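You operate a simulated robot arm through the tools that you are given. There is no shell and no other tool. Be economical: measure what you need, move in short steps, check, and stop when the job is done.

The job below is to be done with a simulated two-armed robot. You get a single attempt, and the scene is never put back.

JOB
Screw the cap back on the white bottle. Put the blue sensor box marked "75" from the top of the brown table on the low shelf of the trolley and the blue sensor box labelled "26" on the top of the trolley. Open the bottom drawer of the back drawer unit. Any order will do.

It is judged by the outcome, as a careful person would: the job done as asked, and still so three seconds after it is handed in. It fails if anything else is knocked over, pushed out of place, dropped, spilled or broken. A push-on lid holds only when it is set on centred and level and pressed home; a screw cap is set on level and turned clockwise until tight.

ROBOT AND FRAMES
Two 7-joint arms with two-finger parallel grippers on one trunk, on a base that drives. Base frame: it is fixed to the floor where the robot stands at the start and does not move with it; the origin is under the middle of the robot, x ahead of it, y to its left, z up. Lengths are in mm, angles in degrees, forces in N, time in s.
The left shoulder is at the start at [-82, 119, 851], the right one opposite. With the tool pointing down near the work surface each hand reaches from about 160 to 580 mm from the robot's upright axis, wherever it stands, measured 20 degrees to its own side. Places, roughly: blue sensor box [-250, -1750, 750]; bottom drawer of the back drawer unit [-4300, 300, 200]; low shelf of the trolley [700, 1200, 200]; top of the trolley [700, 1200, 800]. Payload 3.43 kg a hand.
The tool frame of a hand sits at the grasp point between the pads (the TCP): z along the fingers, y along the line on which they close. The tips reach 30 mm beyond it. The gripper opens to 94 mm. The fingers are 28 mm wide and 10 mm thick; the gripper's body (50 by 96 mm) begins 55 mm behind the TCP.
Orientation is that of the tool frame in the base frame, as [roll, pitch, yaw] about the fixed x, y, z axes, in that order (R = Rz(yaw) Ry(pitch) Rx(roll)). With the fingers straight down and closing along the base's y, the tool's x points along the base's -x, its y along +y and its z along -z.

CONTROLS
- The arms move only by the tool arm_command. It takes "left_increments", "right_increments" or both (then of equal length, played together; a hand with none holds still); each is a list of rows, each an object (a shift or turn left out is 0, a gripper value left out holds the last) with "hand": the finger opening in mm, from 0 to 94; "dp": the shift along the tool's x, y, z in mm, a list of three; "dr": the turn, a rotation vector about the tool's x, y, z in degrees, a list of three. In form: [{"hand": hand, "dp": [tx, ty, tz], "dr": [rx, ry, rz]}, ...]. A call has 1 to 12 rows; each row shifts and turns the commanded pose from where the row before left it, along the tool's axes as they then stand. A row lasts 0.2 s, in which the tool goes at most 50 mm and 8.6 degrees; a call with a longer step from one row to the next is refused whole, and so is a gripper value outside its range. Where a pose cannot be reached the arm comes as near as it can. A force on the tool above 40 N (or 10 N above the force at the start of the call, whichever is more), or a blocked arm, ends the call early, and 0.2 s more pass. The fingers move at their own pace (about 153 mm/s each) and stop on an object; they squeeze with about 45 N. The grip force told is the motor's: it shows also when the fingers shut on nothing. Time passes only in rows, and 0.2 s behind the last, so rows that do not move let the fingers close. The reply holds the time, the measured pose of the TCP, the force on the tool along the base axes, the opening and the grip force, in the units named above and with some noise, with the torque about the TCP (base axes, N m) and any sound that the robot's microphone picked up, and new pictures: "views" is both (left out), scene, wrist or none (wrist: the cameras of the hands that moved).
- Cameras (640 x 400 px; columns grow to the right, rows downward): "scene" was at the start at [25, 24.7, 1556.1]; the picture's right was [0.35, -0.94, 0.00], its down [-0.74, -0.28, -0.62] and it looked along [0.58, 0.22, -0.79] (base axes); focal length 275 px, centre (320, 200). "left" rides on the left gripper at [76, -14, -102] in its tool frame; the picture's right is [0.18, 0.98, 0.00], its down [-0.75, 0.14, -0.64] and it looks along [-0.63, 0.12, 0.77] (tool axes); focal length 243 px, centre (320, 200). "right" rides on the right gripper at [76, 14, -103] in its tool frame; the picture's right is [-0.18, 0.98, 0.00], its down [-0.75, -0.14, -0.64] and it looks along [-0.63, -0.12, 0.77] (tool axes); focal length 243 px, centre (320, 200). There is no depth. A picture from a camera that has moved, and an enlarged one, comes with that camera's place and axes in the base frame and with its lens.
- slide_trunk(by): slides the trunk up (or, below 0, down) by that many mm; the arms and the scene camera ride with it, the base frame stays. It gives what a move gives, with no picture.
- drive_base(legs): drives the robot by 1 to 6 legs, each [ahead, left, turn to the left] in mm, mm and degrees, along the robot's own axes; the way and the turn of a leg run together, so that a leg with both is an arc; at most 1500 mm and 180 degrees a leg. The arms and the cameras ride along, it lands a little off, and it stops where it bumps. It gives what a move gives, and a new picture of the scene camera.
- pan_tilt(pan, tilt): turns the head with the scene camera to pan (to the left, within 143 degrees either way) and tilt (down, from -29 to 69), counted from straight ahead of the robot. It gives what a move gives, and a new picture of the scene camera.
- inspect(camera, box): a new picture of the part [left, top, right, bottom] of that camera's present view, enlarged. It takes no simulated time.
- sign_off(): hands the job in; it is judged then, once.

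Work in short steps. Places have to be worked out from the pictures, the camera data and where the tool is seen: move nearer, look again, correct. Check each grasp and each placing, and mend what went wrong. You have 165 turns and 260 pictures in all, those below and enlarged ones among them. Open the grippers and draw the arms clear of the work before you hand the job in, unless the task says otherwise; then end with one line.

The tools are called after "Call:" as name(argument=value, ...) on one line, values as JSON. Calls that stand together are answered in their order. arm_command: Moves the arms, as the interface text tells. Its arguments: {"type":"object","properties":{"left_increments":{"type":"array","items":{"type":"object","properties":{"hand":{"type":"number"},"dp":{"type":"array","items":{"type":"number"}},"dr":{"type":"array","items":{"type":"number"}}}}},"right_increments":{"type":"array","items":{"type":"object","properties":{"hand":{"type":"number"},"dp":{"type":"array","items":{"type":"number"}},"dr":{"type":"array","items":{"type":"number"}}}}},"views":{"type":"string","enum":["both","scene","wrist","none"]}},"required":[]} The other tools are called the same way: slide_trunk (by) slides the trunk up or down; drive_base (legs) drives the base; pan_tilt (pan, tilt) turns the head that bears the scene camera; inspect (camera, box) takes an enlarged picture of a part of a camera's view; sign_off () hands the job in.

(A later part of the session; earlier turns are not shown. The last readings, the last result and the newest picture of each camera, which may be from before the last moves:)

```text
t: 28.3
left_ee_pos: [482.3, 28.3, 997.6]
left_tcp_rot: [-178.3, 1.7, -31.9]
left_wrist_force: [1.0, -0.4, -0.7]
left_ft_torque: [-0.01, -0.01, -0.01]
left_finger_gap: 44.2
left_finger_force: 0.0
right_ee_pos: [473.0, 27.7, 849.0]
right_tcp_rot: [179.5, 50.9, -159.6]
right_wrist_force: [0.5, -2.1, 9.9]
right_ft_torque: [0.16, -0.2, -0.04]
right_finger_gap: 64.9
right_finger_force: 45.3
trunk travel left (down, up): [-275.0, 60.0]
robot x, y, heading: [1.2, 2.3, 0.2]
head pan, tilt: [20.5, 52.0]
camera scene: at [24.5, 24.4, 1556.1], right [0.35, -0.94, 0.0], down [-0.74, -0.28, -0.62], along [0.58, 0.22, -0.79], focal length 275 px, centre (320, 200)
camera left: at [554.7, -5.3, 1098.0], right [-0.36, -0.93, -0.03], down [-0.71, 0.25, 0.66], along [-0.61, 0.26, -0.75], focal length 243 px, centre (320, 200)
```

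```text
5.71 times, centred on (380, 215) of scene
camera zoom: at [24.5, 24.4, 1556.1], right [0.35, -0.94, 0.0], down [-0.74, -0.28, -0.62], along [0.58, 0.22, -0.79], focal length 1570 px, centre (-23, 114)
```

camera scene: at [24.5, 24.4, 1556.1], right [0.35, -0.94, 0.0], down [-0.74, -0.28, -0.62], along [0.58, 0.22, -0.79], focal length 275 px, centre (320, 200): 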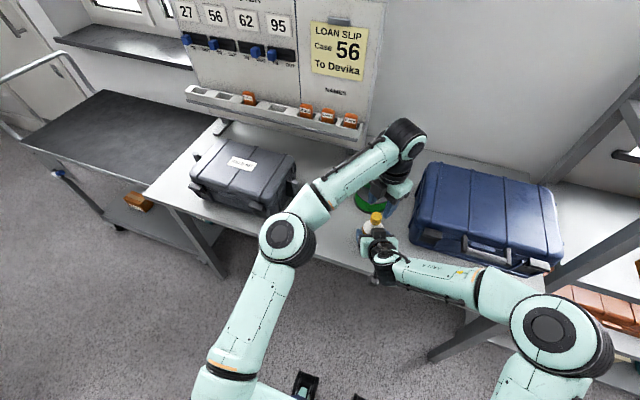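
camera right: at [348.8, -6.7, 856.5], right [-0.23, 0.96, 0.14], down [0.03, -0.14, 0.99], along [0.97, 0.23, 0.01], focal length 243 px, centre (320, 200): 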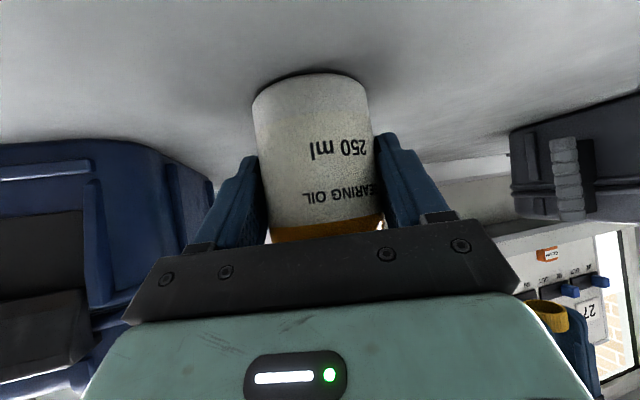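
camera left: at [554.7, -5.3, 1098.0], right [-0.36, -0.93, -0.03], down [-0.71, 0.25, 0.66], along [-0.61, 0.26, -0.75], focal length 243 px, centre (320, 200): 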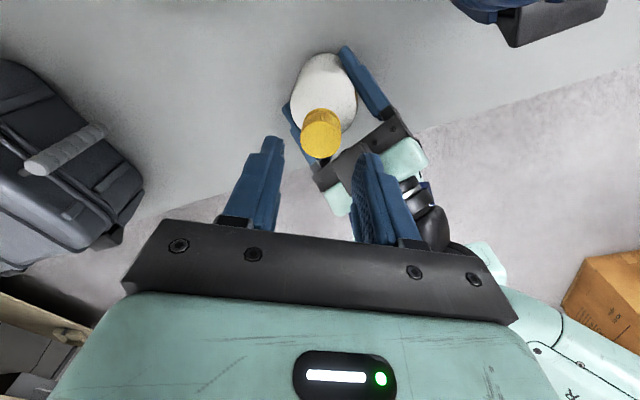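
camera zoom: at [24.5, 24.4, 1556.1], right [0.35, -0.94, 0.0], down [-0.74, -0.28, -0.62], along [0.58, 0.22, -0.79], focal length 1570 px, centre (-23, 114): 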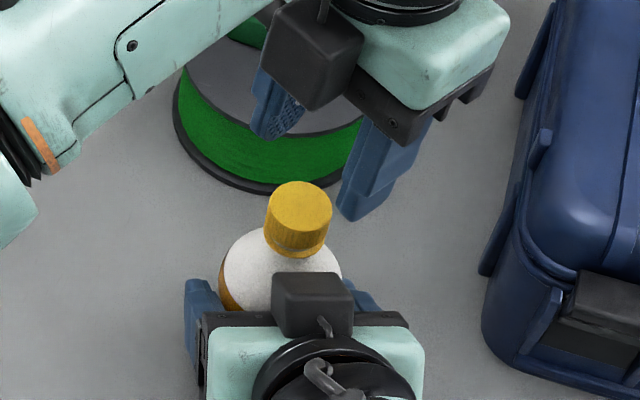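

The cap sits level on the neck. I'm unwinding the left wrist above it for another grip to tighten.

Call:
arm_command(left_increments=[{"dr": [-1.7, 1.7, 0], "dp": [0, 0, -5]}, {"dr": [0, 0, -8.5]}, {"dr": [0, 0, -8.5]}, {"dr": [0, 0, -8.5]}, {"dr": [0, 0, -8.5]}, {"dr": [0, 0, -8.5]}, {"dr": [0, 0, -8.5]}, {"dr": [0, 0, -8.5]}, {"dr": [0, 0, -8.5]}, {"dr": [0, 0, -8.5]}, {"dr": [0, 0, -8.5]}, {"dr": [0, 0, -8.5]}], views="none")

Call:
arm_command(left_increments=[{"dr": [0, 0, -8.5]}, {"dr": [0, 0, -8.5]}, {"dr": [0, 0, -8.5]}, {"dr": [0, 0, -8.5]}, {"dr": [0, 0, -8.5]}, {"dr": [0, 0, -8.5]}, {"dr": [0, 0, -8.5]}, {"dr": [0, 0, -8.5]}, {"dr": [0, 0, -8.5]}, {"dr": [0, 0, -8.5]}, {"dr": [0, 0, -8.5]}, {}], views="wrist")

Call:
inspect(camera="left", box=[256, 80, 384, 210])

```text
t: 30.9
left_ee_pos: [481.3, 25.4, 1003.7]
left_tcp_rot: [-179.9, 0.2, 61.6]
left_wrist_force: [0.1, 0.1, -0.1]
left_ft_torque: [-0.04, -0.01, 0.02]
left_finger_gap: 43.8
left_finger_force: 0.1
right_ee_pos: [473.0, 26.8, 848.4]
right_tcp_rot: [179.5, 50.9, -159.6]
right_wrist_force: [1.7, -1.2, 13.7]
right_ft_torque: [0.28, -0.35, -0.08]
right_finger_gap: 64.7
right_finger_force: 45.4
trunk travel left (down, up): [-275.0, 60.0]
robot x, y, heading: [-0.6, -0.9, -0.1]
head pan, tilt: [20.5, 52.0]
```

```text
t: 33.5
left_ee_pos: [482.1, 25.2, 1002.9]
left_tcp_rot: [179.9, 0.0, 154.9]
left_wrist_force: [0.5, 1.2, 0.1]
left_ft_torque: [-0.02, 0.0, 0.0]
left_finger_gap: 43.9
left_finger_force: 0.1
right_ee_pos: [472.1, 26.8, 848.9]
right_tcp_rot: [179.5, 50.8, -159.6]
right_wrist_force: [0.2, -4.2, 13.7]
right_ft_torque: [0.18, -0.24, -0.06]
right_finger_gap: 65.0
right_finger_force: 44.8
trunk travel left (down, up): [-275.0, 60.0]
robot x, y, heading: [-1.5, -0.5, -0.0]
head pan, tilt: [20.5, 52.0]
camera left: at [405.7, 44.3, 1105.1], right [0.25, 0.97, 0.0], down [0.74, -0.19, 0.64], along [0.62, -0.16, -0.77], focal length 243 px, centre (320, 200)
```

left: 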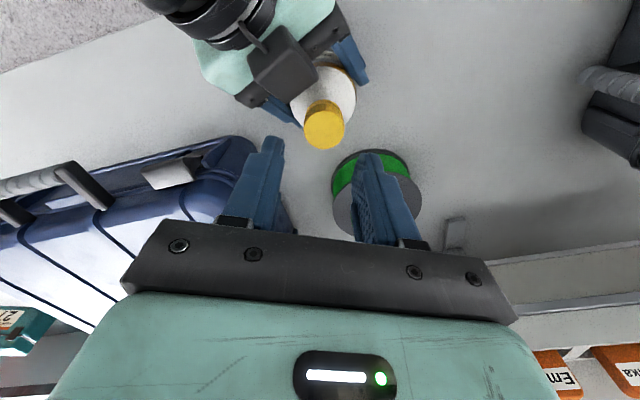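

```text
3.08 times, centred on (320, 145) of left
camera zoom: at [405.7, 44.3, 1105.1], right [0.25, 0.97, 0.0], down [0.74, -0.19, 0.64], along [0.62, -0.16, -0.77], focal length 746 px, centre (320, 369)
```

zoom: 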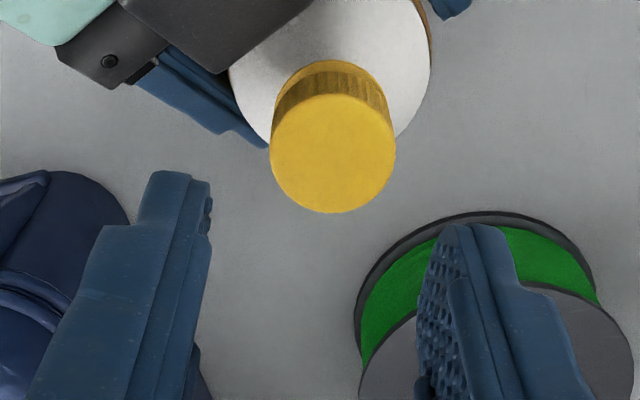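

The cap is now at about [471, 30]. I'm shifting over it and partly descending, then verifying.

Call:
arm_command(left_increments=[{"dp": [11.3, 0.3, 0]}, {"dp": [0, 0, 14]}, {}], views="none")

Call:
inspect(camera="left", box=[256, 80, 384, 210])

```text
t: 34.3
left_ee_pos: [471.1, 30.0, 989.2]
left_tcp_rot: [-180.0, 0.0, 155.0]
left_wrist_force: [0.7, 0.3, 0.0]
left_ft_torque: [-0.01, 0.01, -0.01]
left_finger_gap: 44.0
left_finger_force: 0.0
right_ee_pos: [472.1, 27.1, 849.3]
right_tcp_rot: [179.6, 50.8, -159.6]
right_wrist_force: [-0.5, -4.3, 12.8]
right_ft_torque: [0.12, -0.2, -0.09]
right_finger_gap: 64.6
right_finger_force: 44.6
trunk travel left (down, up): [-275.0, 60.0]
robot x, y, heading: [-0.3, 0.4, -0.1]
head pan, tilt: [20.5, 52.0]
```

```text
3.08 times, centred on (320, 145) of left
camera zoom: at [396.4, 49.7, 1090.7], right [0.25, 0.97, 0.0], down [0.74, -0.19, 0.64], along [0.62, -0.16, -0.77], focal length 746 px, centre (320, 369)
```

zoom: 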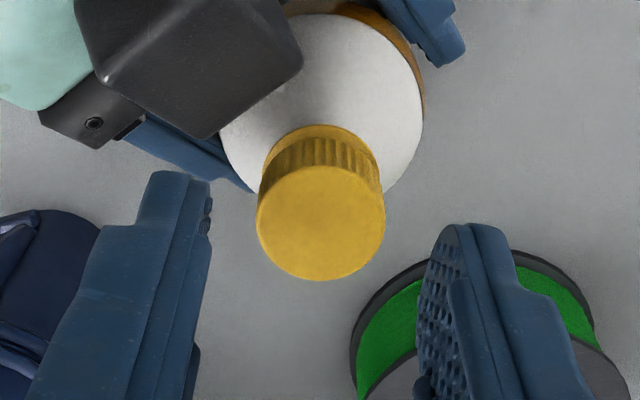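

Centred. I'm descending onto the cap, gripping and turning clockwise to feel for tightness.

Call:
arm_command(left_increments=[{"dp": [0, 0, 10]}, {"dp": [0, 0, 10]}, {"dp": [0, 0, 6]}, {"hand": 36}, {"hand": 20}, {"hand": 20}, {"hand": 20}], views="none")

Call:
inspect(camera="left", box=[256, 80, 384, 210])

```text
t: 35.9
left_ee_pos: [471.6, 33.8, 962.0]
left_tcp_rot: [179.9, -0.1, 155.0]
left_wrist_force: [5.6, 7.7, 0.1]
left_ft_torque: [0.31, -0.21, 0.06]
left_finger_gap: 27.2
left_finger_force: 45.0
right_ee_pos: [471.9, 25.8, 848.3]
right_tcp_rot: [179.4, 50.8, -159.7]
right_wrist_force: [-6.3, -8.8, 13.5]
right_ft_torque: [0.43, -0.45, -0.12]
right_finger_gap: 64.6
right_finger_force: 44.6
trunk travel left (down, up): [-275.0, 60.0]
robot x, y, heading: [4.9, -1.4, -0.0]
head pan, tilt: [20.5, 52.0]
```

```text
3.08 times, centred on (320, 145) of left
camera zoom: at [395.0, 51.1, 1064.9], right [0.25, 0.97, 0.0], down [0.74, -0.19, 0.64], along [0.62, -0.16, -0.77], focal length 746 px, centre (320, 369)
```

zoom: 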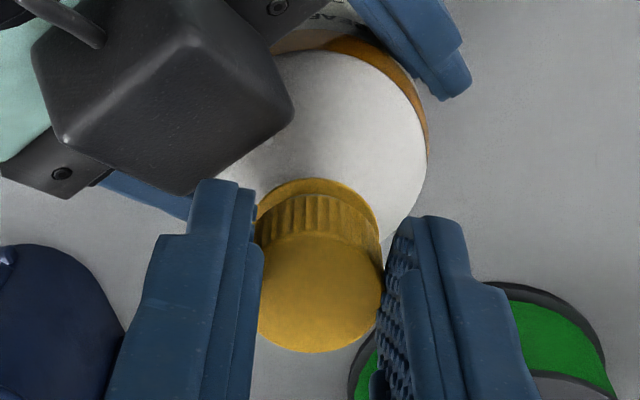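

Gripped; no neck shows above the collar. I'm turning clockwise and watching the torque.

Call:
arm_command(left_increments=[{"dp": [0, 0.8, 0]}, {"dr": [0, 0, 8]}, {"dr": [0, 0, 8]}, {"dr": [0, 0, 8]}, {"dr": [0, 0, 8]}], views="none")

Call:
inspect(camera="left", box=[256, 80, 384, 210])

```text
t: 37.1
left_ee_pos: [473.5, 34.4, 963.2]
left_tcp_rot: [179.6, -0.1, 122.8]
left_wrist_force: [15.8, 16.2, -0.7]
left_ft_torque: [0.95, -0.48, 0.2]
left_finger_gap: 27.4
left_finger_force: 45.0
right_ee_pos: [471.5, 26.3, 849.3]
right_tcp_rot: [179.6, 50.8, -159.6]
right_wrist_force: [-17.6, -19.5, 15.4]
right_ft_torque: [0.49, -1.24, -0.18]
right_finger_gap: 64.5
right_finger_force: 45.2
trunk travel left (down, up): [-275.0, 60.0]
robot x, y, heading: [-1.6, 2.5, 0.0]
head pan, tilt: [20.5, 52.0]
```

```text
3.08 times, centred on (320, 145) of left
camera zoom: at [418.3, 89.4, 1065.2], right [0.72, 0.69, 0.01], down [0.53, -0.56, 0.64], along [0.45, -0.46, -0.77], focal length 746 px, centre (320, 369)
```

zoom: 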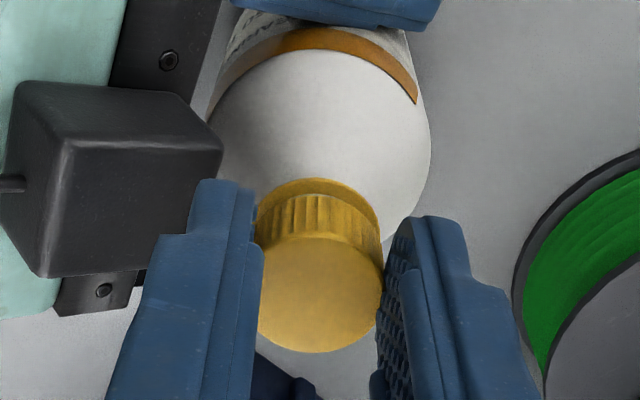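

Torque has risen to 0.2 N m, with a side load along tool y. I'm relaxing that and turning further to see whether it is tight.

Call:
arm_command(left_increments=[{"dp": [0, 1.5, 0]}, {"dr": [0, 0, 6]}, {"dr": [0, 0, 6]}, {"dr": [0, 0, 6]}], views="none")

Call:
inspect(camera="left", box=[256, 80, 384, 210])

```text
t: 38.1
left_ee_pos: [473.5, 35.4, 963.7]
left_tcp_rot: [179.7, -0.3, 104.9]
left_wrist_force: [20.5, 14.5, 0.6]
left_ft_torque: [1.12, -0.76, 0.21]
left_finger_gap: 27.1
left_finger_force: 44.6
right_ee_pos: [471.9, 26.7, 849.1]
right_tcp_rot: [179.4, 50.8, -159.5]
right_wrist_force: [-21.8, -21.1, 15.6]
right_ft_torque: [0.07, -1.23, -0.14]
right_finger_gap: 64.4
right_finger_force: 44.7
trunk travel left (down, up): [-275.0, 60.0]
robot x, y, heading: [4.2, 0.6, -0.1]
head pan, tilt: [20.5, 52.0]
```

```text
3.08 times, centred on (320, 145) of left
camera zoom: at [439.0, 103.3, 1065.6], right [0.9, 0.43, 0.01], down [0.33, -0.7, 0.64], along [0.28, -0.57, -0.77], focal length 746 px, centre (320, 369)
```

zoom: 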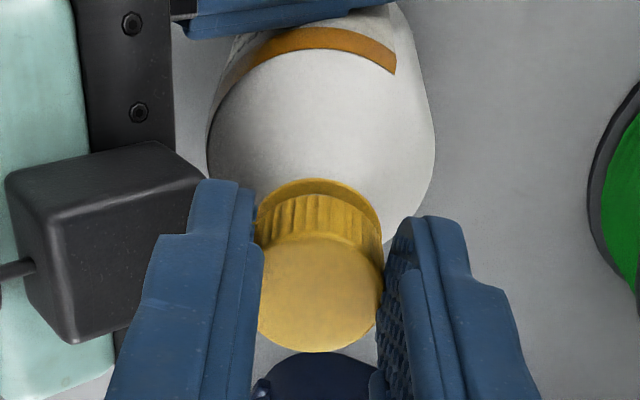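

The bottle isn't rotating in the grip and the torque is steady at 0.2 N m, so the cap is still turning. I'm continuing, easing the side load.

Call:
arm_command(left_increments=[{"dp": [0.3, 2, 0]}, {"dr": [0, 0, 7]}, {"dr": [0, 0, 7]}, {"dr": [0, 0, 7]}, {"dr": [0, 0, 7]}], views="none")

Call:
inspect(camera="left", box=[256, 80, 384, 210])

```text
t: 39.3
left_ee_pos: [474.3, 36.0, 962.4]
left_tcp_rot: [179.8, -0.3, 76.8]
left_wrist_force: [20.9, 13.0, 0.8]
left_ft_torque: [1.28, -0.9, 0.22]
left_finger_gap: 27.1
left_finger_force: 44.9
right_ee_pos: [470.6, 27.2, 848.3]
right_tcp_rot: [179.4, 50.8, -159.6]
right_wrist_force: [-22.2, -13.7, 11.4]
right_ft_torque: [-0.16, -1.2, -0.14]
right_finger_gap: 64.3
right_finger_force: 45.1
trunk travel left (down, up): [-275.0, 60.0]
robot x, y, heading: [0.3, -4.5, -0.2]
head pan, tilt: [20.5, 52.0]
```

```text
3.08 times, centred on (320, 145) of left
camera zoom: at [478.0, 111.8, 1065.4], right [1.0, -0.04, 0.0], down [-0.04, -0.77, 0.64], along [-0.03, -0.64, -0.77], focal length 746 px, centre (320, 369)
```

zoom: 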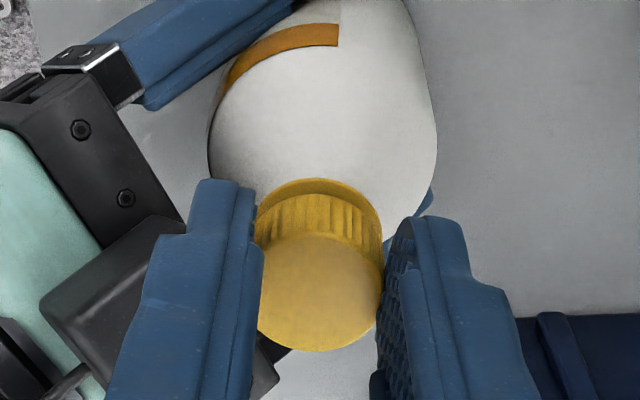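

I need to know whether the cap moves with the fingers, so I'm zooming tighter before and after a small turn.

Call:
inspect(camera="left", box=[296, 134, 348, 166])

Call:
arm_command(left_increments=[{"dr": [0, 0, 7]}, {"dr": [0, 0, 7]}], views="none")

Call:
inspect(camera="left", box=[296, 134, 348, 166])

```text
12.31 times, centred on (322, 150) of left
camera zoom: at [478.0, 111.8, 1065.4], right [1.0, -0.04, 0.0], down [-0.04, -0.77, 0.64], along [-0.03, -0.64, -0.77], focal length 2986 px, centre (295, 815)
```

zoom: 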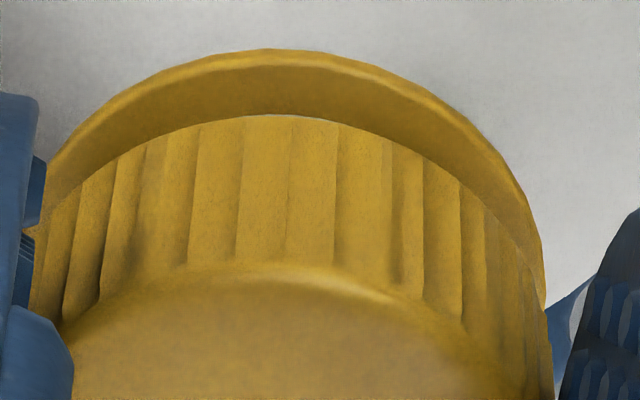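

```text
t: 39.9
left_ee_pos: [476.6, 35.3, 961.8]
left_tcp_rot: [179.7, -0.3, 62.8]
left_wrist_force: [23.2, 10.2, -0.3]
left_ft_torque: [1.28, -1.22, 0.17]
left_finger_gap: 27.1
left_finger_force: 44.7
right_ee_pos: [471.1, 29.2, 847.4]
right_tcp_rot: [179.3, 50.8, -159.5]
right_wrist_force: [-24.1, -10.7, 11.4]
right_ft_torque: [-0.32, -1.31, -0.15]
right_finger_gap: 64.4
right_finger_force: 45.2
trunk travel left (down, up): [-275.0, 60.0]
robot x, y, heading: [1.3, 6.0, -0.1]
head pan, tilt: [20.5, 52.0]
```

```text
12.31 times, centred on (322, 150) of left
camera zoom: at [496.7, 108.4, 1065.5], right [0.96, -0.28, 0.0], down [-0.22, -0.74, 0.64], along [-0.18, -0.61, -0.77], focal length 2986 px, centre (295, 815)
```

zoom: 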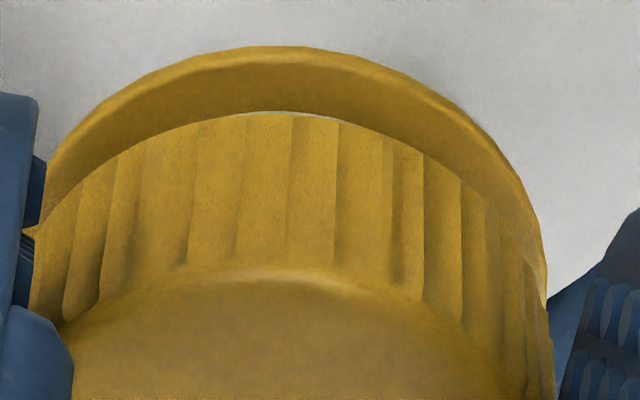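

The ridges stay fixed relative to the fingers, so the cap is turning with the hand and isn't tight yet. I'm continuing.

Call:
arm_command(left_increments=[{"dr": [0, 0, 8], "dp": [0, 0, 0.2]}, {"dr": [0, 0, 8], "dp": [0, 0, 0.2]}, {"dr": [0, 0, 8], "dp": [0, 0, 0.2]}, {"dr": [0, 0, 8], "dp": [0, 0, 0.2]}], views="none")

Call:
inspect(camera="left", box=[256, 80, 384, 210])

```text
t: 40.9
left_ee_pos: [477.3, 33.1, 962.7]
left_tcp_rot: [179.6, -0.2, 30.8]
left_wrist_force: [27.6, -1.1, 1.3]
left_ft_torque: [0.62, -1.44, 0.16]
left_finger_gap: 27.3
left_finger_force: 44.8
right_ee_pos: [470.5, 28.7, 848.6]
right_tcp_rot: [179.3, 50.9, -159.4]
right_wrist_force: [-28.2, 1.9, 10.8]
right_ft_torque: [-0.78, -1.4, -0.07]
right_finger_gap: 64.3
right_finger_force: 44.5
trunk travel left (down, up): [-275.0, 60.0]
robot x, y, heading: [1.2, 4.2, -0.0]
head pan, tilt: [20.5, 52.0]
```

```text
3.08 times, centred on (320, 145) of left
camera zoom: at [532.8, 83.9, 1065.1], right [0.66, -0.75, 0.01], down [-0.58, -0.5, 0.64], along [-0.48, -0.43, -0.77], focal length 746 px, centre (320, 369)
```

zoom: 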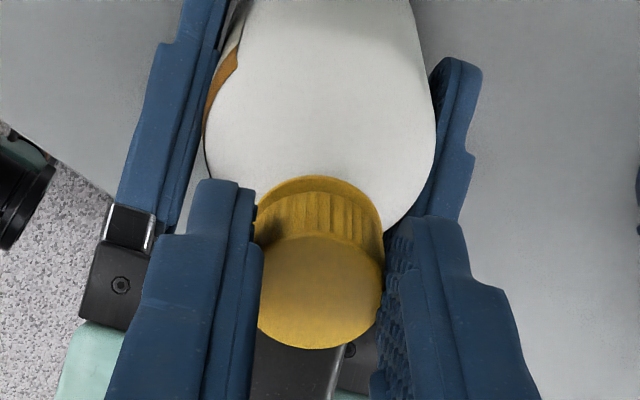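

Call:
arm_command(left_increments=[{"dp": [1.7, 1.0, 0]}, {"dr": [0, 0, 8], "dp": [0, 0.1, 0.2]}, {"dr": [0, 0, 8], "dp": [0, 0.1, 0.2]}, {"dr": [0, 0, 8], "dp": [0, 0.1, 0.2]}, {"dr": [0, 0, 8], "dp": [0, 0.1, 0.2]}], views="none")

Call:
inspect(camera="left", box=[256, 80, 384, 210])

```text
t: 42.1
left_ee_pos: [477.5, 29.5, 961.7]
left_tcp_rot: [179.5, 0.0, -1.4]
left_wrist_force: [11.1, -19.2, 3.0]
left_ft_torque: [-0.51, -0.77, 0.18]
left_finger_gap: 26.8
left_finger_force: 44.3
right_ee_pos: [472.5, 29.7, 846.8]
right_tcp_rot: [179.4, 50.7, -159.5]
right_wrist_force: [-13.4, 20.8, -0.7]
right_ft_torque: [-1.71, -0.38, -0.08]
right_finger_gap: 64.4
right_finger_force: 44.6
trunk travel left (down, up): [-275.0, 60.0]
robot x, y, heading: [-2.6, -0.2, -0.2]
head pan, tilt: [20.5, 52.0]
```

```text
3.08 times, centred on (320, 145) of left
camera zoom: at [553.4, 43.1, 1063.7], right [0.16, -0.99, 0.01], down [-0.76, -0.12, 0.64], along [-0.63, -0.11, -0.77], focal length 746 px, centre (320, 369)
```

zoom: 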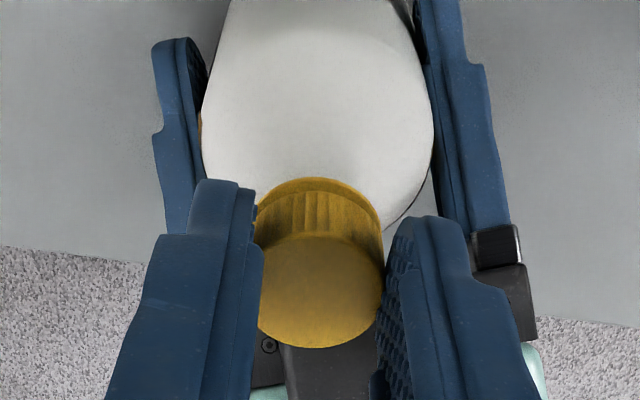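

The gap at the collar is shrinking. I'm releasing, lifting and unwinding for another turn.

Call:
arm_command(left_increments=[{"hand": 46}, {"hand": 46}, {"dp": [0, 0, -15]}, {"dp": [0, 0, -20]}, {"dr": [-0.5, 0, -8.5]}, {"dr": [0, 0, -8.5]}, {"dr": [0, 0, -8.5]}, {"dr": [0, 0, -8.5]}, {"dr": [0, 0, -8.5]}, {"dr": [0, 0, -8.5]}, {"dr": [0, 0, -8.5]}, {"dr": [0, 0, -8.5]}], views="none")

Call:
arm_command(left_increments=[{"dr": [0, 0, -8.5]}, {"dr": [0, 0, -8.5]}, {"dr": [0, 0, -8.5]}, {"dr": [0, 0, -8.5]}, {"dr": [0, 0, -8.5]}, {"dr": [0, 0, -8.5]}, {"dr": [0, 0, -8.5]}, {"dr": [0, 0, -8.5]}, {"dr": [0, 0, -8.5]}, {"dr": [0, 0, -8.5]}, {"dr": [0, 0, -8.5]}, {}], views="none")

Call:
inspect(camera="left", box=[256, 80, 384, 210])

Call:
inspect(camera="scene", box=[352, 198, 408, 233])

```text
t: 44.7
left_ee_pos: [478.2, 34.5, 995.3]
left_tcp_rot: [179.8, 0.5, 67.0]
left_wrist_force: [-0.2, -0.5, 0.8]
left_ft_torque: [0.01, -0.02, 0.02]
left_finger_gap: 45.8
left_finger_force: 0.0
right_ee_pos: [472.5, 27.7, 848.8]
right_tcp_rot: [179.4, 50.8, -159.7]
right_wrist_force: [0.2, -0.2, -0.4]
right_ft_torque: [-0.01, 0.03, -0.03]
right_finger_gap: 64.2
right_finger_force: 44.8
trunk travel left (down, up): [-275.0, 60.0]
robot x, y, heading: [-1.6, -2.9, 0.2]
head pan, tilt: [20.5, 52.0]
```

```text
t: 47.3
left_ee_pos: [478.6, 33.7, 996.1]
left_tcp_rot: [-179.6, 0.2, 160.6]
left_wrist_force: [0.5, -0.4, -0.2]
left_ft_torque: [0.0, -0.04, -0.02]
left_finger_gap: 45.7
left_finger_force: 0.1
right_ee_pos: [472.3, 26.7, 848.5]
right_tcp_rot: [179.4, 50.7, -159.5]
right_wrist_force: [0.6, 1.0, 0.5]
right_ft_torque: [-0.01, 0.04, 0.05]
right_finger_gap: 63.9
right_finger_force: 45.0
trunk travel left (down, up): [-275.0, 60.0]
robot x, y, heading: [1.0, -0.7, 0.1]
head pan, tilt: [20.5, 52.0]
```

```text
3.08 times, centred on (320, 145) of left
camera zoom: at [400.7, 45.5, 1098.1], right [0.15, 0.99, -0.01], down [0.76, -0.11, 0.64], along [0.63, -0.11, -0.77], focal length 746 px, centre (320, 369)
```

zoom: 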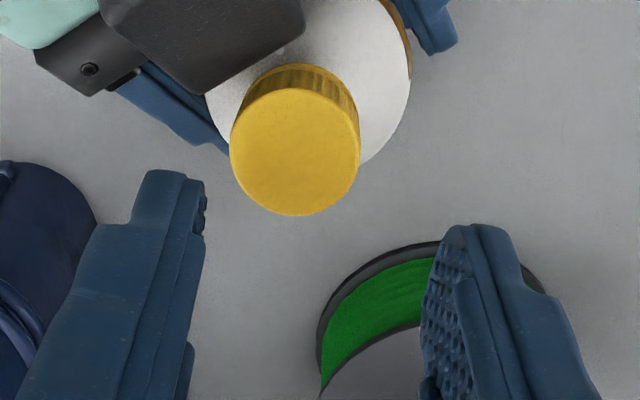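

```text
11.43 times, centred on (380, 216) of scene
camera zoom: at [25.5, 24.7, 1556.1], right [0.35, -0.94, 0.0], down [-0.74, -0.28, -0.62], along [0.58, 0.22, -0.79], focal length 3139 px, centre (-366, 23)
```

zoom: 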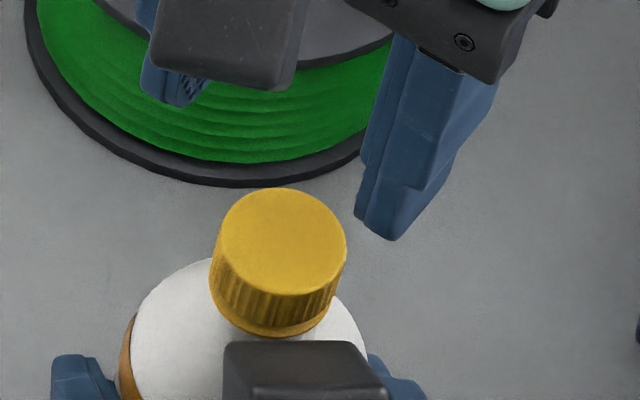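

The cap seems displaced toward the robot; I'm checking whether the bottle has tilted in the right grip.

Call:
inspect(camera="right", box=[160, 40, 480, 240])

Call:
inspect(camera="left", box=[160, 0, 480, 200])

```text
2.00 times, centred on (320, 140) of right
camera zoom: at [347.4, -3.3, 855.0], right [-0.24, 0.96, 0.15], down [0.03, -0.14, 0.99], along [0.97, 0.24, 0.0], focal length 485 px, centre (320, 320)
```

zoom: 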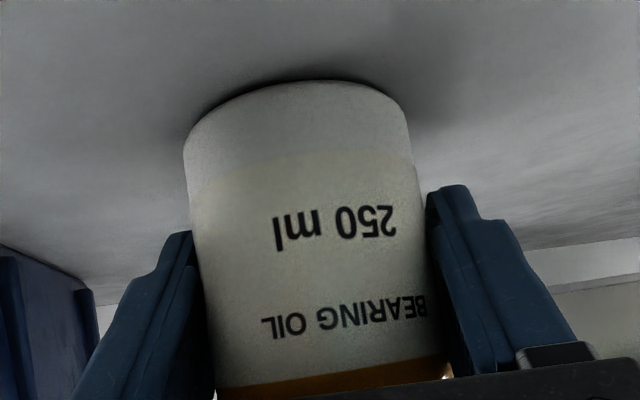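

```text
2.00 times, centred on (320, 100) of left
camera zoom: at [400.7, 45.5, 1098.1], right [0.15, 0.99, -0.01], down [0.76, -0.11, 0.64], along [0.63, -0.11, -0.77], focal length 485 px, centre (320, 400)
```

zoom: 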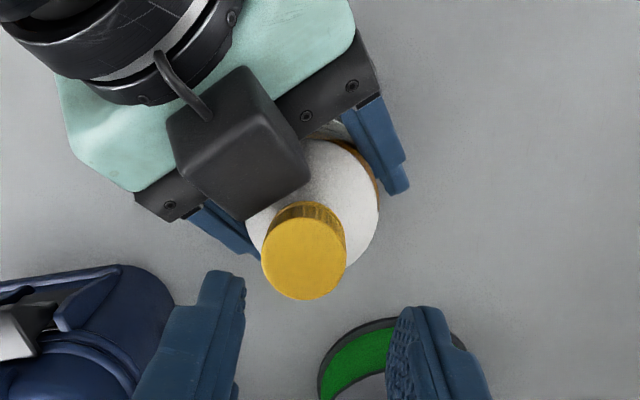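

The cap reads about [463, 28] while the body is near [478, 26], so the bottle has leaned in the pads. I'll raise the left hand and open the right a little so the bottle sits flat again.

Call:
arm_command(left_increments=[{"dp": [0, 0, -15]}, {}, {}, {}, {}, {}], right_increments=[{"hand": 66}, {"hand": 67}, {"hand": 69}, {"hand": 72}, {"hand": 75}, {}], views="both")

Call:
inspect(camera="left", box=[160, 0, 480, 200])

```text
t: 48.7
left_ee_pos: [479.3, 34.0, 1009.9]
left_tcp_rot: [-179.5, 0.1, 160.4]
left_wrist_force: [-0.8, -0.3, -0.2]
left_ft_torque: [-0.01, 0.04, -0.02]
left_finger_gap: 45.8
left_finger_force: 0.1
right_ee_pos: [471.7, 27.3, 848.1]
right_tcp_rot: [179.4, 50.7, -159.6]
right_wrist_force: [-0.7, 0.4, -0.3]
right_ft_torque: [-0.03, 0.03, 0.04]
right_finger_gap: 75.1
right_finger_force: 0.0
trunk travel left (down, up): [-275.0, 60.0]
robot x, y, heading: [-3.2, 2.6, 0.2]
head pan, tilt: [20.5, 52.0]
camera scene: at [25.2, 24.7, 1556.1], right [0.35, -0.94, 0.0], down [-0.74, -0.28, -0.62], along [0.58, 0.22, -0.79], focal length 275 px, centre (320, 200)
camera right: at [347.2, -3.3, 855.1], right [-0.24, 0.96, 0.15], down [0.03, -0.14, 0.99], along [0.97, 0.24, 0.0], focal length 243 px, centre (320, 200)
camera left: at [401.2, 45.9, 1112.4], right [0.16, 0.99, -0.01], down [0.76, -0.11, 0.64], along [0.63, -0.11, -0.77], focal length 243 px, centre (320, 200)
```

scene: 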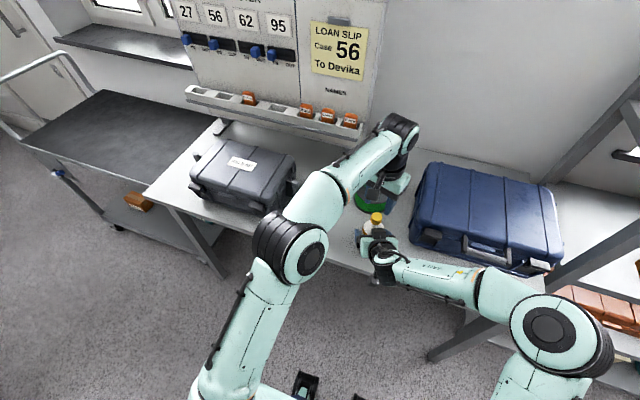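
right: 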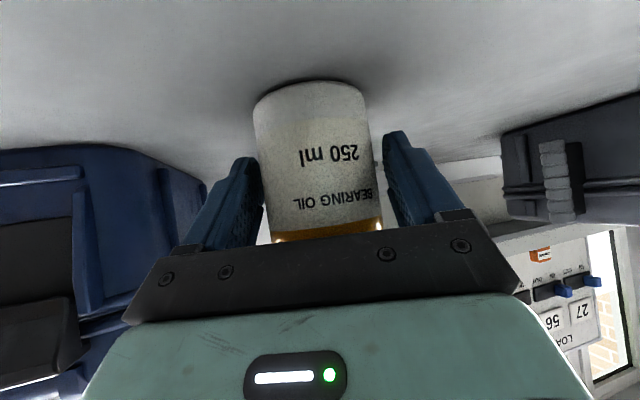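
left: 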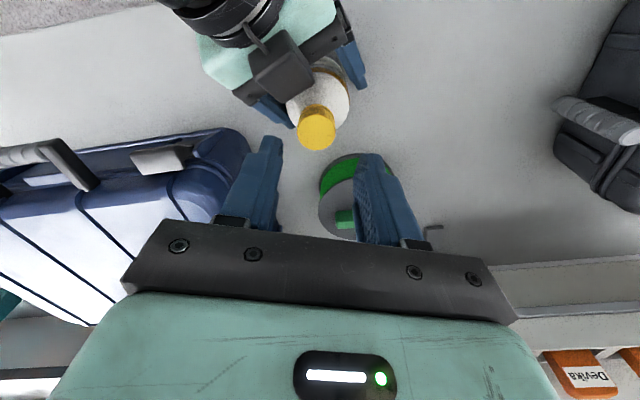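

```text
2.00 times, centred on (320, 100) of left
camera zoom: at [401.2, 45.9, 1112.4], right [0.16, 0.99, -0.01], down [0.76, -0.11, 0.64], along [0.63, -0.11, -0.77], focal length 485 px, centre (320, 400)
```

zoom: 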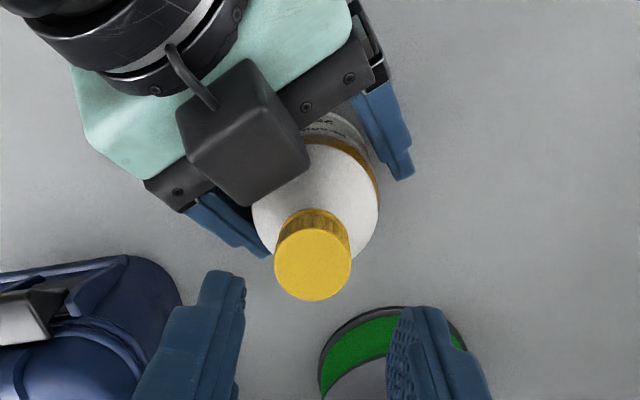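

The bottle stands upright again with the cap at about [471, 30, top 950]. I'm re-gripping with the right hand and bringing the left over the cap.

Call:
arm_command(right_increments=[{"hand": 70}, {"hand": 66}, {"hand": 62}, {"hand": 54}, {"hand": 54}], left_increments=[{"dp": [6.4, -1, 0]}, {}, {}, {}, {}], views="none")

Call:
inspect(camera="left", box=[256, 80, 384, 210])

```text
t: 49.9
left_ee_pos: [472.4, 35.2, 1010.8]
left_tcp_rot: [-179.5, 0.3, 160.4]
left_wrist_force: [-0.7, 0.8, -0.3]
left_ft_torque: [-0.01, 0.0, 0.01]
left_finger_gap: 46.0
left_finger_force: 0.1
right_ee_pos: [472.9, 26.2, 848.2]
right_tcp_rot: [179.5, 50.8, -159.7]
right_wrist_force: [-1.4, 0.4, 0.6]
right_ft_torque: [0.0, -0.02, -0.01]
right_finger_gap: 64.1
right_finger_force: 45.4
trunk travel left (down, up): [-275.0, 60.0]
robot x, y, heading: [3.6, -2.2, 0.1]
head pan, tilt: [20.5, 52.0]
```

```text
3.08 times, centred on (320, 145) of left
camera zoom: at [394.5, 47.2, 1112.5], right [0.16, 0.99, -0.01], down [0.76, -0.11, 0.64], along [0.63, -0.11, -0.77], focal length 746 px, centre (320, 369)
```

zoom: 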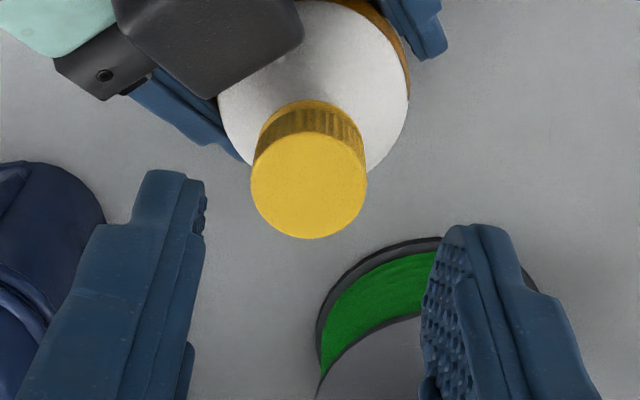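

Offset is about 2.5 mm along tool y. I'm correcting it, descending and gripping the cap.

Call:
arm_command(left_increments=[{"dp": [0, -2.5, 10], "dr": [-0.5, 0.2, 0]}, {"dp": [0, 0, 15]}, {"dp": [0, 0, 15]}, {"dp": [0, 0, 5]}, {}, {"hand": 36}, {"hand": 30}, {"hand": 20}, {"hand": 20}], views="none")

Call:
inspect(camera="left", box=[256, 80, 384, 210])

```text
t: 51.9
left_ee_pos: [469.4, 29.5, 966.5]
left_tcp_rot: [-179.8, 0.1, 160.3]
left_wrist_force: [-2.1, -0.7, 4.7]
left_ft_torque: [0.0, -0.01, 0.0]
left_finger_gap: 18.4
left_finger_force: 0.1
right_ee_pos: [472.2, 28.0, 847.7]
right_tcp_rot: [179.4, 50.8, -159.6]
right_wrist_force: [0.0, 0.3, -0.5]
right_ft_torque: [-0.02, 0.03, -0.01]
right_finger_gap: 63.6
right_finger_force: 45.3
trunk travel left (down, up): [-275.0, 60.0]
robot x, y, heading: [0.2, -0.0, -0.1]
head pan, tilt: [20.5, 52.0]
```

```text
3.08 times, centred on (320, 145) of left
camera zoom: at [392.2, 41.2, 1069.1], right [0.16, 0.99, 0.0], down [0.76, -0.12, 0.64], along [0.63, -0.1, -0.77], focal length 746 px, centre (320, 369)
```

zoom: 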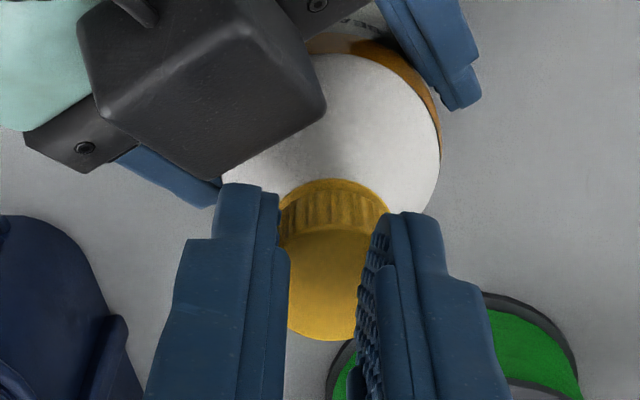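

The fingers closed above the cap: its top is really at z of about 936, so the cap is wider and further out, at about [477.5, 29]. I'm opening, lifting, shifting and rechecking.

Call:
arm_command(left_increments=[{"dp": [0, 0, -10]}, {"hand": 50}, {"hand": 50, "dp": [-7.8, 0, 0]}, {}, {}], views="none")

Call:
inspect(camera="left", box=[256, 80, 384, 210])

Call:
inspect(camera="scene", box=[352, 198, 408, 233])

```text
t: 53.1
left_ee_pos: [477.9, 30.1, 974.5]
left_tcp_rot: [-180.0, -0.1, 160.4]
left_wrist_force: [0.6, 0.3, 0.4]
left_ft_torque: [-0.02, 0.03, -0.05]
left_finger_gap: 50.1
left_finger_force: 0.0
right_ee_pos: [472.5, 26.7, 847.6]
right_tcp_rot: [179.5, 50.7, -159.7]
right_wrist_force: [-0.7, 0.7, 1.2]
right_ft_torque: [0.01, -0.08, -0.01]
right_finger_gap: 63.8
right_finger_force: 45.5
trunk travel left (down, up): [-275.0, 60.0]
robot x, y, heading: [-0.9, -3.1, 0.0]
head pan, tilt: [20.5, 52.0]
```

```text
3.08 times, centred on (320, 145) of left
camera zoom: at [400.0, 41.2, 1077.9], right [0.16, 0.99, 0.0], down [0.76, -0.12, 0.64], along [0.63, -0.1, -0.77], focal length 746 px, centre (320, 369)
```

zoom: 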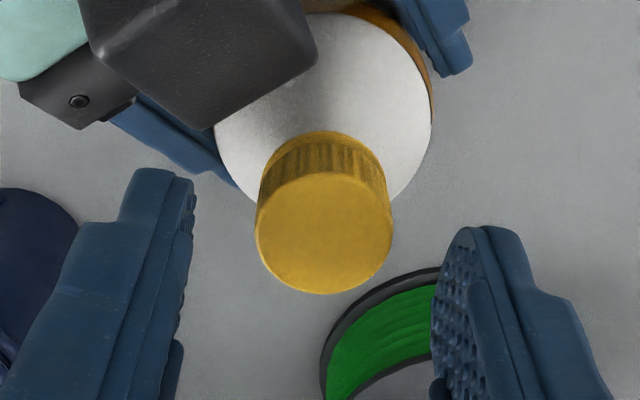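

```text
11.43 times, centred on (380, 216) of scene
camera zoom: at [25.1, 24.7, 1556.1], right [0.35, -0.94, 0.0], down [-0.74, -0.28, -0.62], along [0.58, 0.22, -0.79], focal length 3139 px, centre (-366, 23)
```

zoom: 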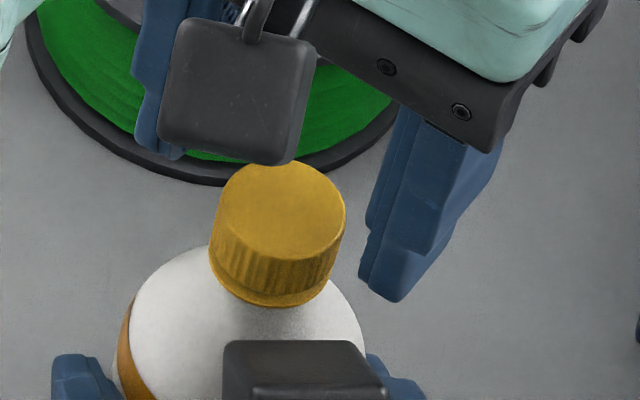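

The cap is at about [480, 28.5], top around 933. I'm shifting 2.5 mm, descending and gripping lower.

Call:
arm_command(left_increments=[{"hand": 42, "dp": [-2.5, 0.5, 8]}, {"dp": [0, 0, 8]}, {"dp": [0, 0, 7]}, {}, {"hand": 34}, {"hand": 24}, {"hand": 20}, {"hand": 20}], views="none")

Call:
inspect(camera="left", box=[256, 80, 384, 210])

```text
t: 54.9
left_ee_pos: [480.1, 29.7, 952.6]
left_tcp_rot: [179.9, 0.0, 160.5]
left_wrist_force: [5.9, 1.0, 2.0]
left_ft_torque: [0.02, -0.19, 0.02]
left_finger_gap: 26.5
left_finger_force: 44.3
right_ee_pos: [473.0, 26.7, 847.8]
right_tcp_rot: [179.6, 50.9, -159.6]
right_wrist_force: [-5.0, -2.6, 3.1]
right_ft_torque: [0.09, -0.64, -0.06]
right_finger_gap: 63.9
right_finger_force: 45.2
trunk travel left (down, up): [-275.0, 60.0]
robot x, y, heading: [-0.6, 0.3, 0.2]
head pan, tilt: [20.5, 52.0]
```

```text
3.08 times, centred on (320, 145) of left
camera zoom: at [403.0, 41.2, 1055.0], right [0.15, 0.99, 0.0], down [0.76, -0.12, 0.64], along [0.63, -0.1, -0.77], focal length 746 px, centre (320, 369)
```

zoom: 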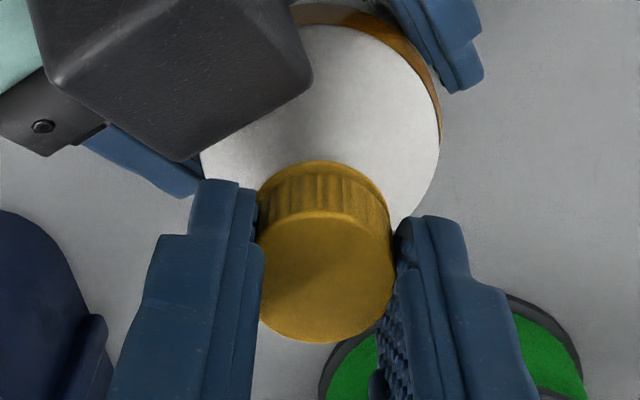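

A clean, centred grip. Now I'm turning clockwise and watching the torque.

Call:
arm_command(left_increments=[{"dr": [0, 0, 8]}, {"dr": [0, 0, 8]}, {"dr": [0, 0, 8]}, {"dr": [0, 0, 8]}, {"dr": [0, 0, 8]}], views="none")

Call:
inspect(camera="left", box=[256, 80, 384, 210])

```text
t: 56.1
left_ee_pos: [480.7, 30.5, 952.8]
left_tcp_rot: [-179.9, -0.1, 120.3]
left_wrist_force: [3.5, 3.3, 0.0]
left_ft_torque: [0.12, -0.11, 0.01]
left_finger_gap: 26.8
left_finger_force: 44.2
right_ee_pos: [472.5, 25.8, 848.0]
right_tcp_rot: [179.5, 50.8, -159.7]
right_wrist_force: [-5.5, -4.1, 3.2]
right_ft_torque: [0.14, -0.27, -0.05]
right_finger_gap: 63.9
right_finger_force: 45.2
trunk travel left (down, up): [-275.0, 60.0]
robot x, y, heading: [3.6, -0.3, -0.1]
head pan, tilt: [20.5, 52.0]
```

```text
3.08 times, centred on (320, 145) of left
camera zoom: at [428.9, 87.6, 1055.2], right [0.76, 0.66, 0.0], down [0.5, -0.58, 0.64], along [0.42, -0.48, -0.77], focal length 746 px, centre (320, 369)
```

zoom: 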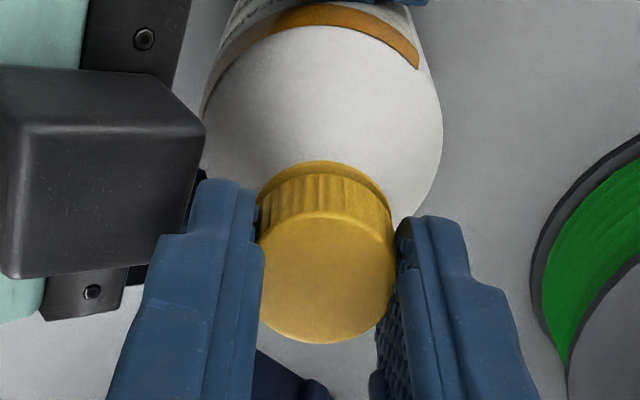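

It turns freely at low torque. Continuing.

Call:
arm_command(left_increments=[{"dr": [0, 0, 8]}, {"dr": [0, 0, 8]}, {"dr": [0, 0, 8]}, {"dr": [0, 0, 8]}, {"dr": [0, 0, 8]}, {"dr": [0, 0, 8]}], views="none")

Call:
arm_command(left_increments=[{"dr": [0, 0, 8]}, {"dr": [0, 0, 8]}, {"dr": [0, 0, 8]}, {"dr": [0, 0, 8]}, {"dr": [0, 0, 8]}, {"dr": [0, 0, 8]}, {"dr": [0, 0, 8]}], views="none")

Call:
inspect(camera="left", box=[256, 80, 384, 210])

```text
t: 57.5
left_ee_pos: [480.9, 31.2, 952.4]
left_tcp_rot: [-179.9, 0.0, 72.3]
left_wrist_force: [7.5, 4.0, -3.6]
left_ft_torque: [0.1, -0.24, -0.01]
left_finger_gap: 26.6
left_finger_force: 44.9
right_ee_pos: [473.2, 27.2, 848.3]
right_tcp_rot: [179.4, 50.8, -159.6]
right_wrist_force: [-7.8, -3.3, 4.2]
right_ft_torque: [0.2, -0.55, -0.01]
right_finger_gap: 63.8
right_finger_force: 45.0
trunk travel left (down, up): [-275.0, 60.0]
robot x, y, heading: [-2.7, 0.7, 0.4]
head pan, tilt: [20.5, 52.0]
```

```text
t: 59.1
left_ee_pos: [480.5, 29.7, 953.3]
left_tcp_rot: [-180.0, 0.0, 16.3]
left_wrist_force: [3.0, -3.1, 0.0]
left_ft_torque: [-0.02, -0.02, 0.76]
left_finger_gap: 27.1
left_finger_force: 45.4
right_ee_pos: [472.2, 27.1, 848.5]
right_tcp_rot: [179.3, 50.8, -159.5]
right_wrist_force: [-2.7, 4.9, 2.4]
right_ft_torque: [-0.31, -0.31, -0.71]
right_finger_gap: 63.4
right_finger_force: 44.5
trunk travel left (down, up): [-275.0, 60.0]
robot x, y, heading: [2.8, 3.6, 0.0]
head pan, tilt: [20.5, 52.0]
```

```text
3.08 times, centred on (320, 145) of left
camera zoom: at [548.3, 64.2, 1055.1], right [0.45, -0.89, 0.0], down [-0.68, -0.35, 0.64], along [-0.57, -0.29, -0.77], focal length 746 px, centre (320, 369)
```

zoom: 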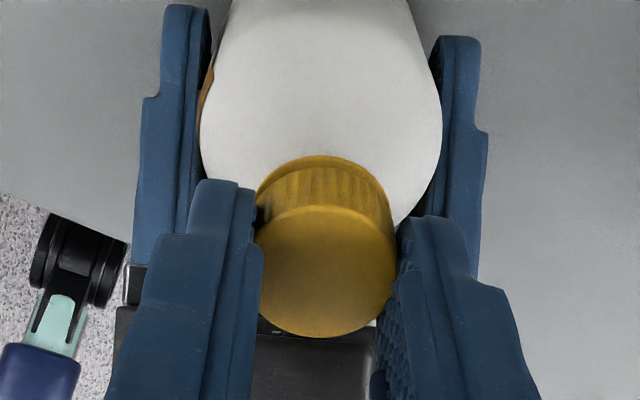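

Torque jumped to 0.76 N m, so the cap has come up tight. One more small nudge to confirm.

Call:
arm_command(left_increments=[{"dr": [0, 0, 6]}, {"dr": [0, 0, 6]}, {}], views="none")

Call:
inspect(camera="left", box=[296, 124, 348, 156])

```text
t: 59.9
left_ee_pos: [480.7, 30.5, 953.3]
left_tcp_rot: [-180.0, 0.0, 4.2]
left_wrist_force: [2.5, -3.7, 0.3]
left_ft_torque: [-0.06, -0.03, 0.69]
left_finger_gap: 26.7
left_finger_force: 45.1
right_ee_pos: [472.8, 26.6, 848.2]
right_tcp_rot: [179.6, 50.9, -159.6]
right_wrist_force: [-2.3, 3.8, 0.8]
right_ft_torque: [-0.32, -0.23, -0.61]
right_finger_gap: 63.6
right_finger_force: 44.7
trunk travel left (down, up): [-275.0, 60.0]
robot x, y, heading: [2.9, -1.3, -0.0]
head pan, tilt: [20.5, 52.0]
```

```text
12.31 times, centred on (322, 140) of left
camera zoom: at [554.4, 49.0, 1055.0], right [0.26, -0.97, 0.0], down [-0.74, -0.2, 0.64], along [-0.62, -0.17, -0.77], focal length 2986 px, centre (295, 938)
```

zoom: 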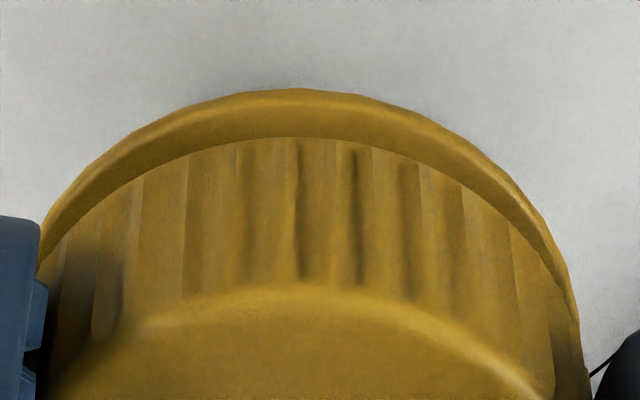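

Tight, and slipping at a steady torque. I'm releasing the left hand upward first, then opening the right and backing out.

Call:
arm_command(left_increments=[{"hand": 46}, {"hand": 46}, {"dp": [0, 0, -20]}, {"dp": [0, 0, -30]}, {"dp": [0, 0, -20]}, {}, {}, {}, {}], right_increments=[{}, {}, {}, {}, {}, {"hand": 70}, {"hand": 80}, {"hand": 92}, {"hand": 92}], views="none")

Call:
arm_command(right_increments=[{"dp": [0, 0, -20]}, {"dp": [0, 0, -30]}, {"dp": [0, 0, -35]}, {"dp": [0, 0, -35]}, {"dp": [0, 0, -20]}], views="both")

```text
t: 61.9
left_ee_pos: [481.0, 30.5, 1022.3]
left_tcp_rot: [180.0, 0.0, 4.4]
left_wrist_force: [-1.2, -0.6, 0.2]
left_ft_torque: [0.03, -0.01, 0.01]
left_finger_gap: 46.1
left_finger_force: 0.2
right_ee_pos: [472.1, 25.8, 849.1]
right_tcp_rot: [179.5, 50.8, -159.6]
right_wrist_force: [0.0, 0.5, -0.5]
right_ft_torque: [0.03, -0.01, -0.02]
right_finger_gap: 92.1
right_finger_force: 0.1
trunk travel left (down, up): [-275.0, 60.0]
robot x, y, heading: [0.9, 0.3, -0.1]
head pan, tilt: [20.5, 52.0]
```

```text
t: 63.1
left_ee_pos: [481.5, 30.9, 1024.4]
left_tcp_rot: [-180.0, 0.1, 4.4]
left_wrist_force: [1.0, 1.0, -0.7]
left_ft_torque: [0.0, 0.01, -0.02]
left_finger_gap: 46.0
left_finger_force: 0.0
right_ee_pos: [371.6, -11.5, 936.3]
right_tcp_rot: [179.4, 50.8, -159.5]
right_wrist_force: [0.7, 0.1, 0.3]
right_ft_torque: [-0.01, 0.0, -0.04]
right_finger_gap: 91.8
right_finger_force: 0.0
trunk travel left (down, up): [-275.0, 60.0]
robot x, y, heading: [-1.0, -2.7, -0.1]
head pan, tilt: [20.5, 52.0]
camera scene: at [24.9, 24.7, 1556.1], right [0.35, -0.94, 0.0], down [-0.74, -0.28, -0.62], along [0.58, 0.22, -0.79], focal length 275 px, centre (320, 200)
camera right: at [245.3, -41.5, 944.5], right [-0.24, 0.96, 0.15], down [0.03, -0.14, 0.99], along [0.97, 0.24, 0.0], focal length 243 px, centre (320, 200)
```

scene: 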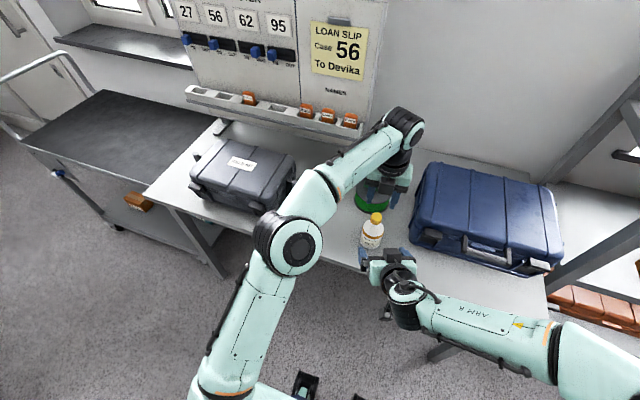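
right: 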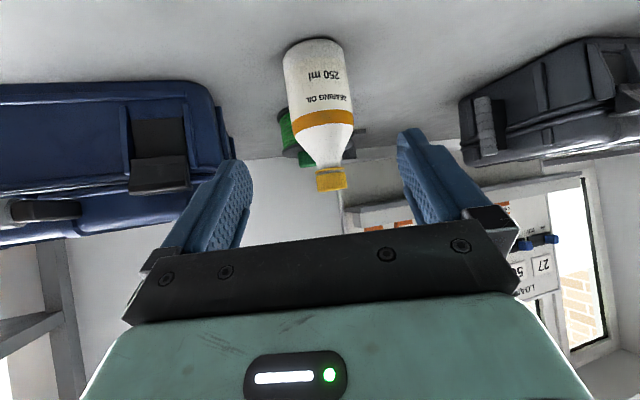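

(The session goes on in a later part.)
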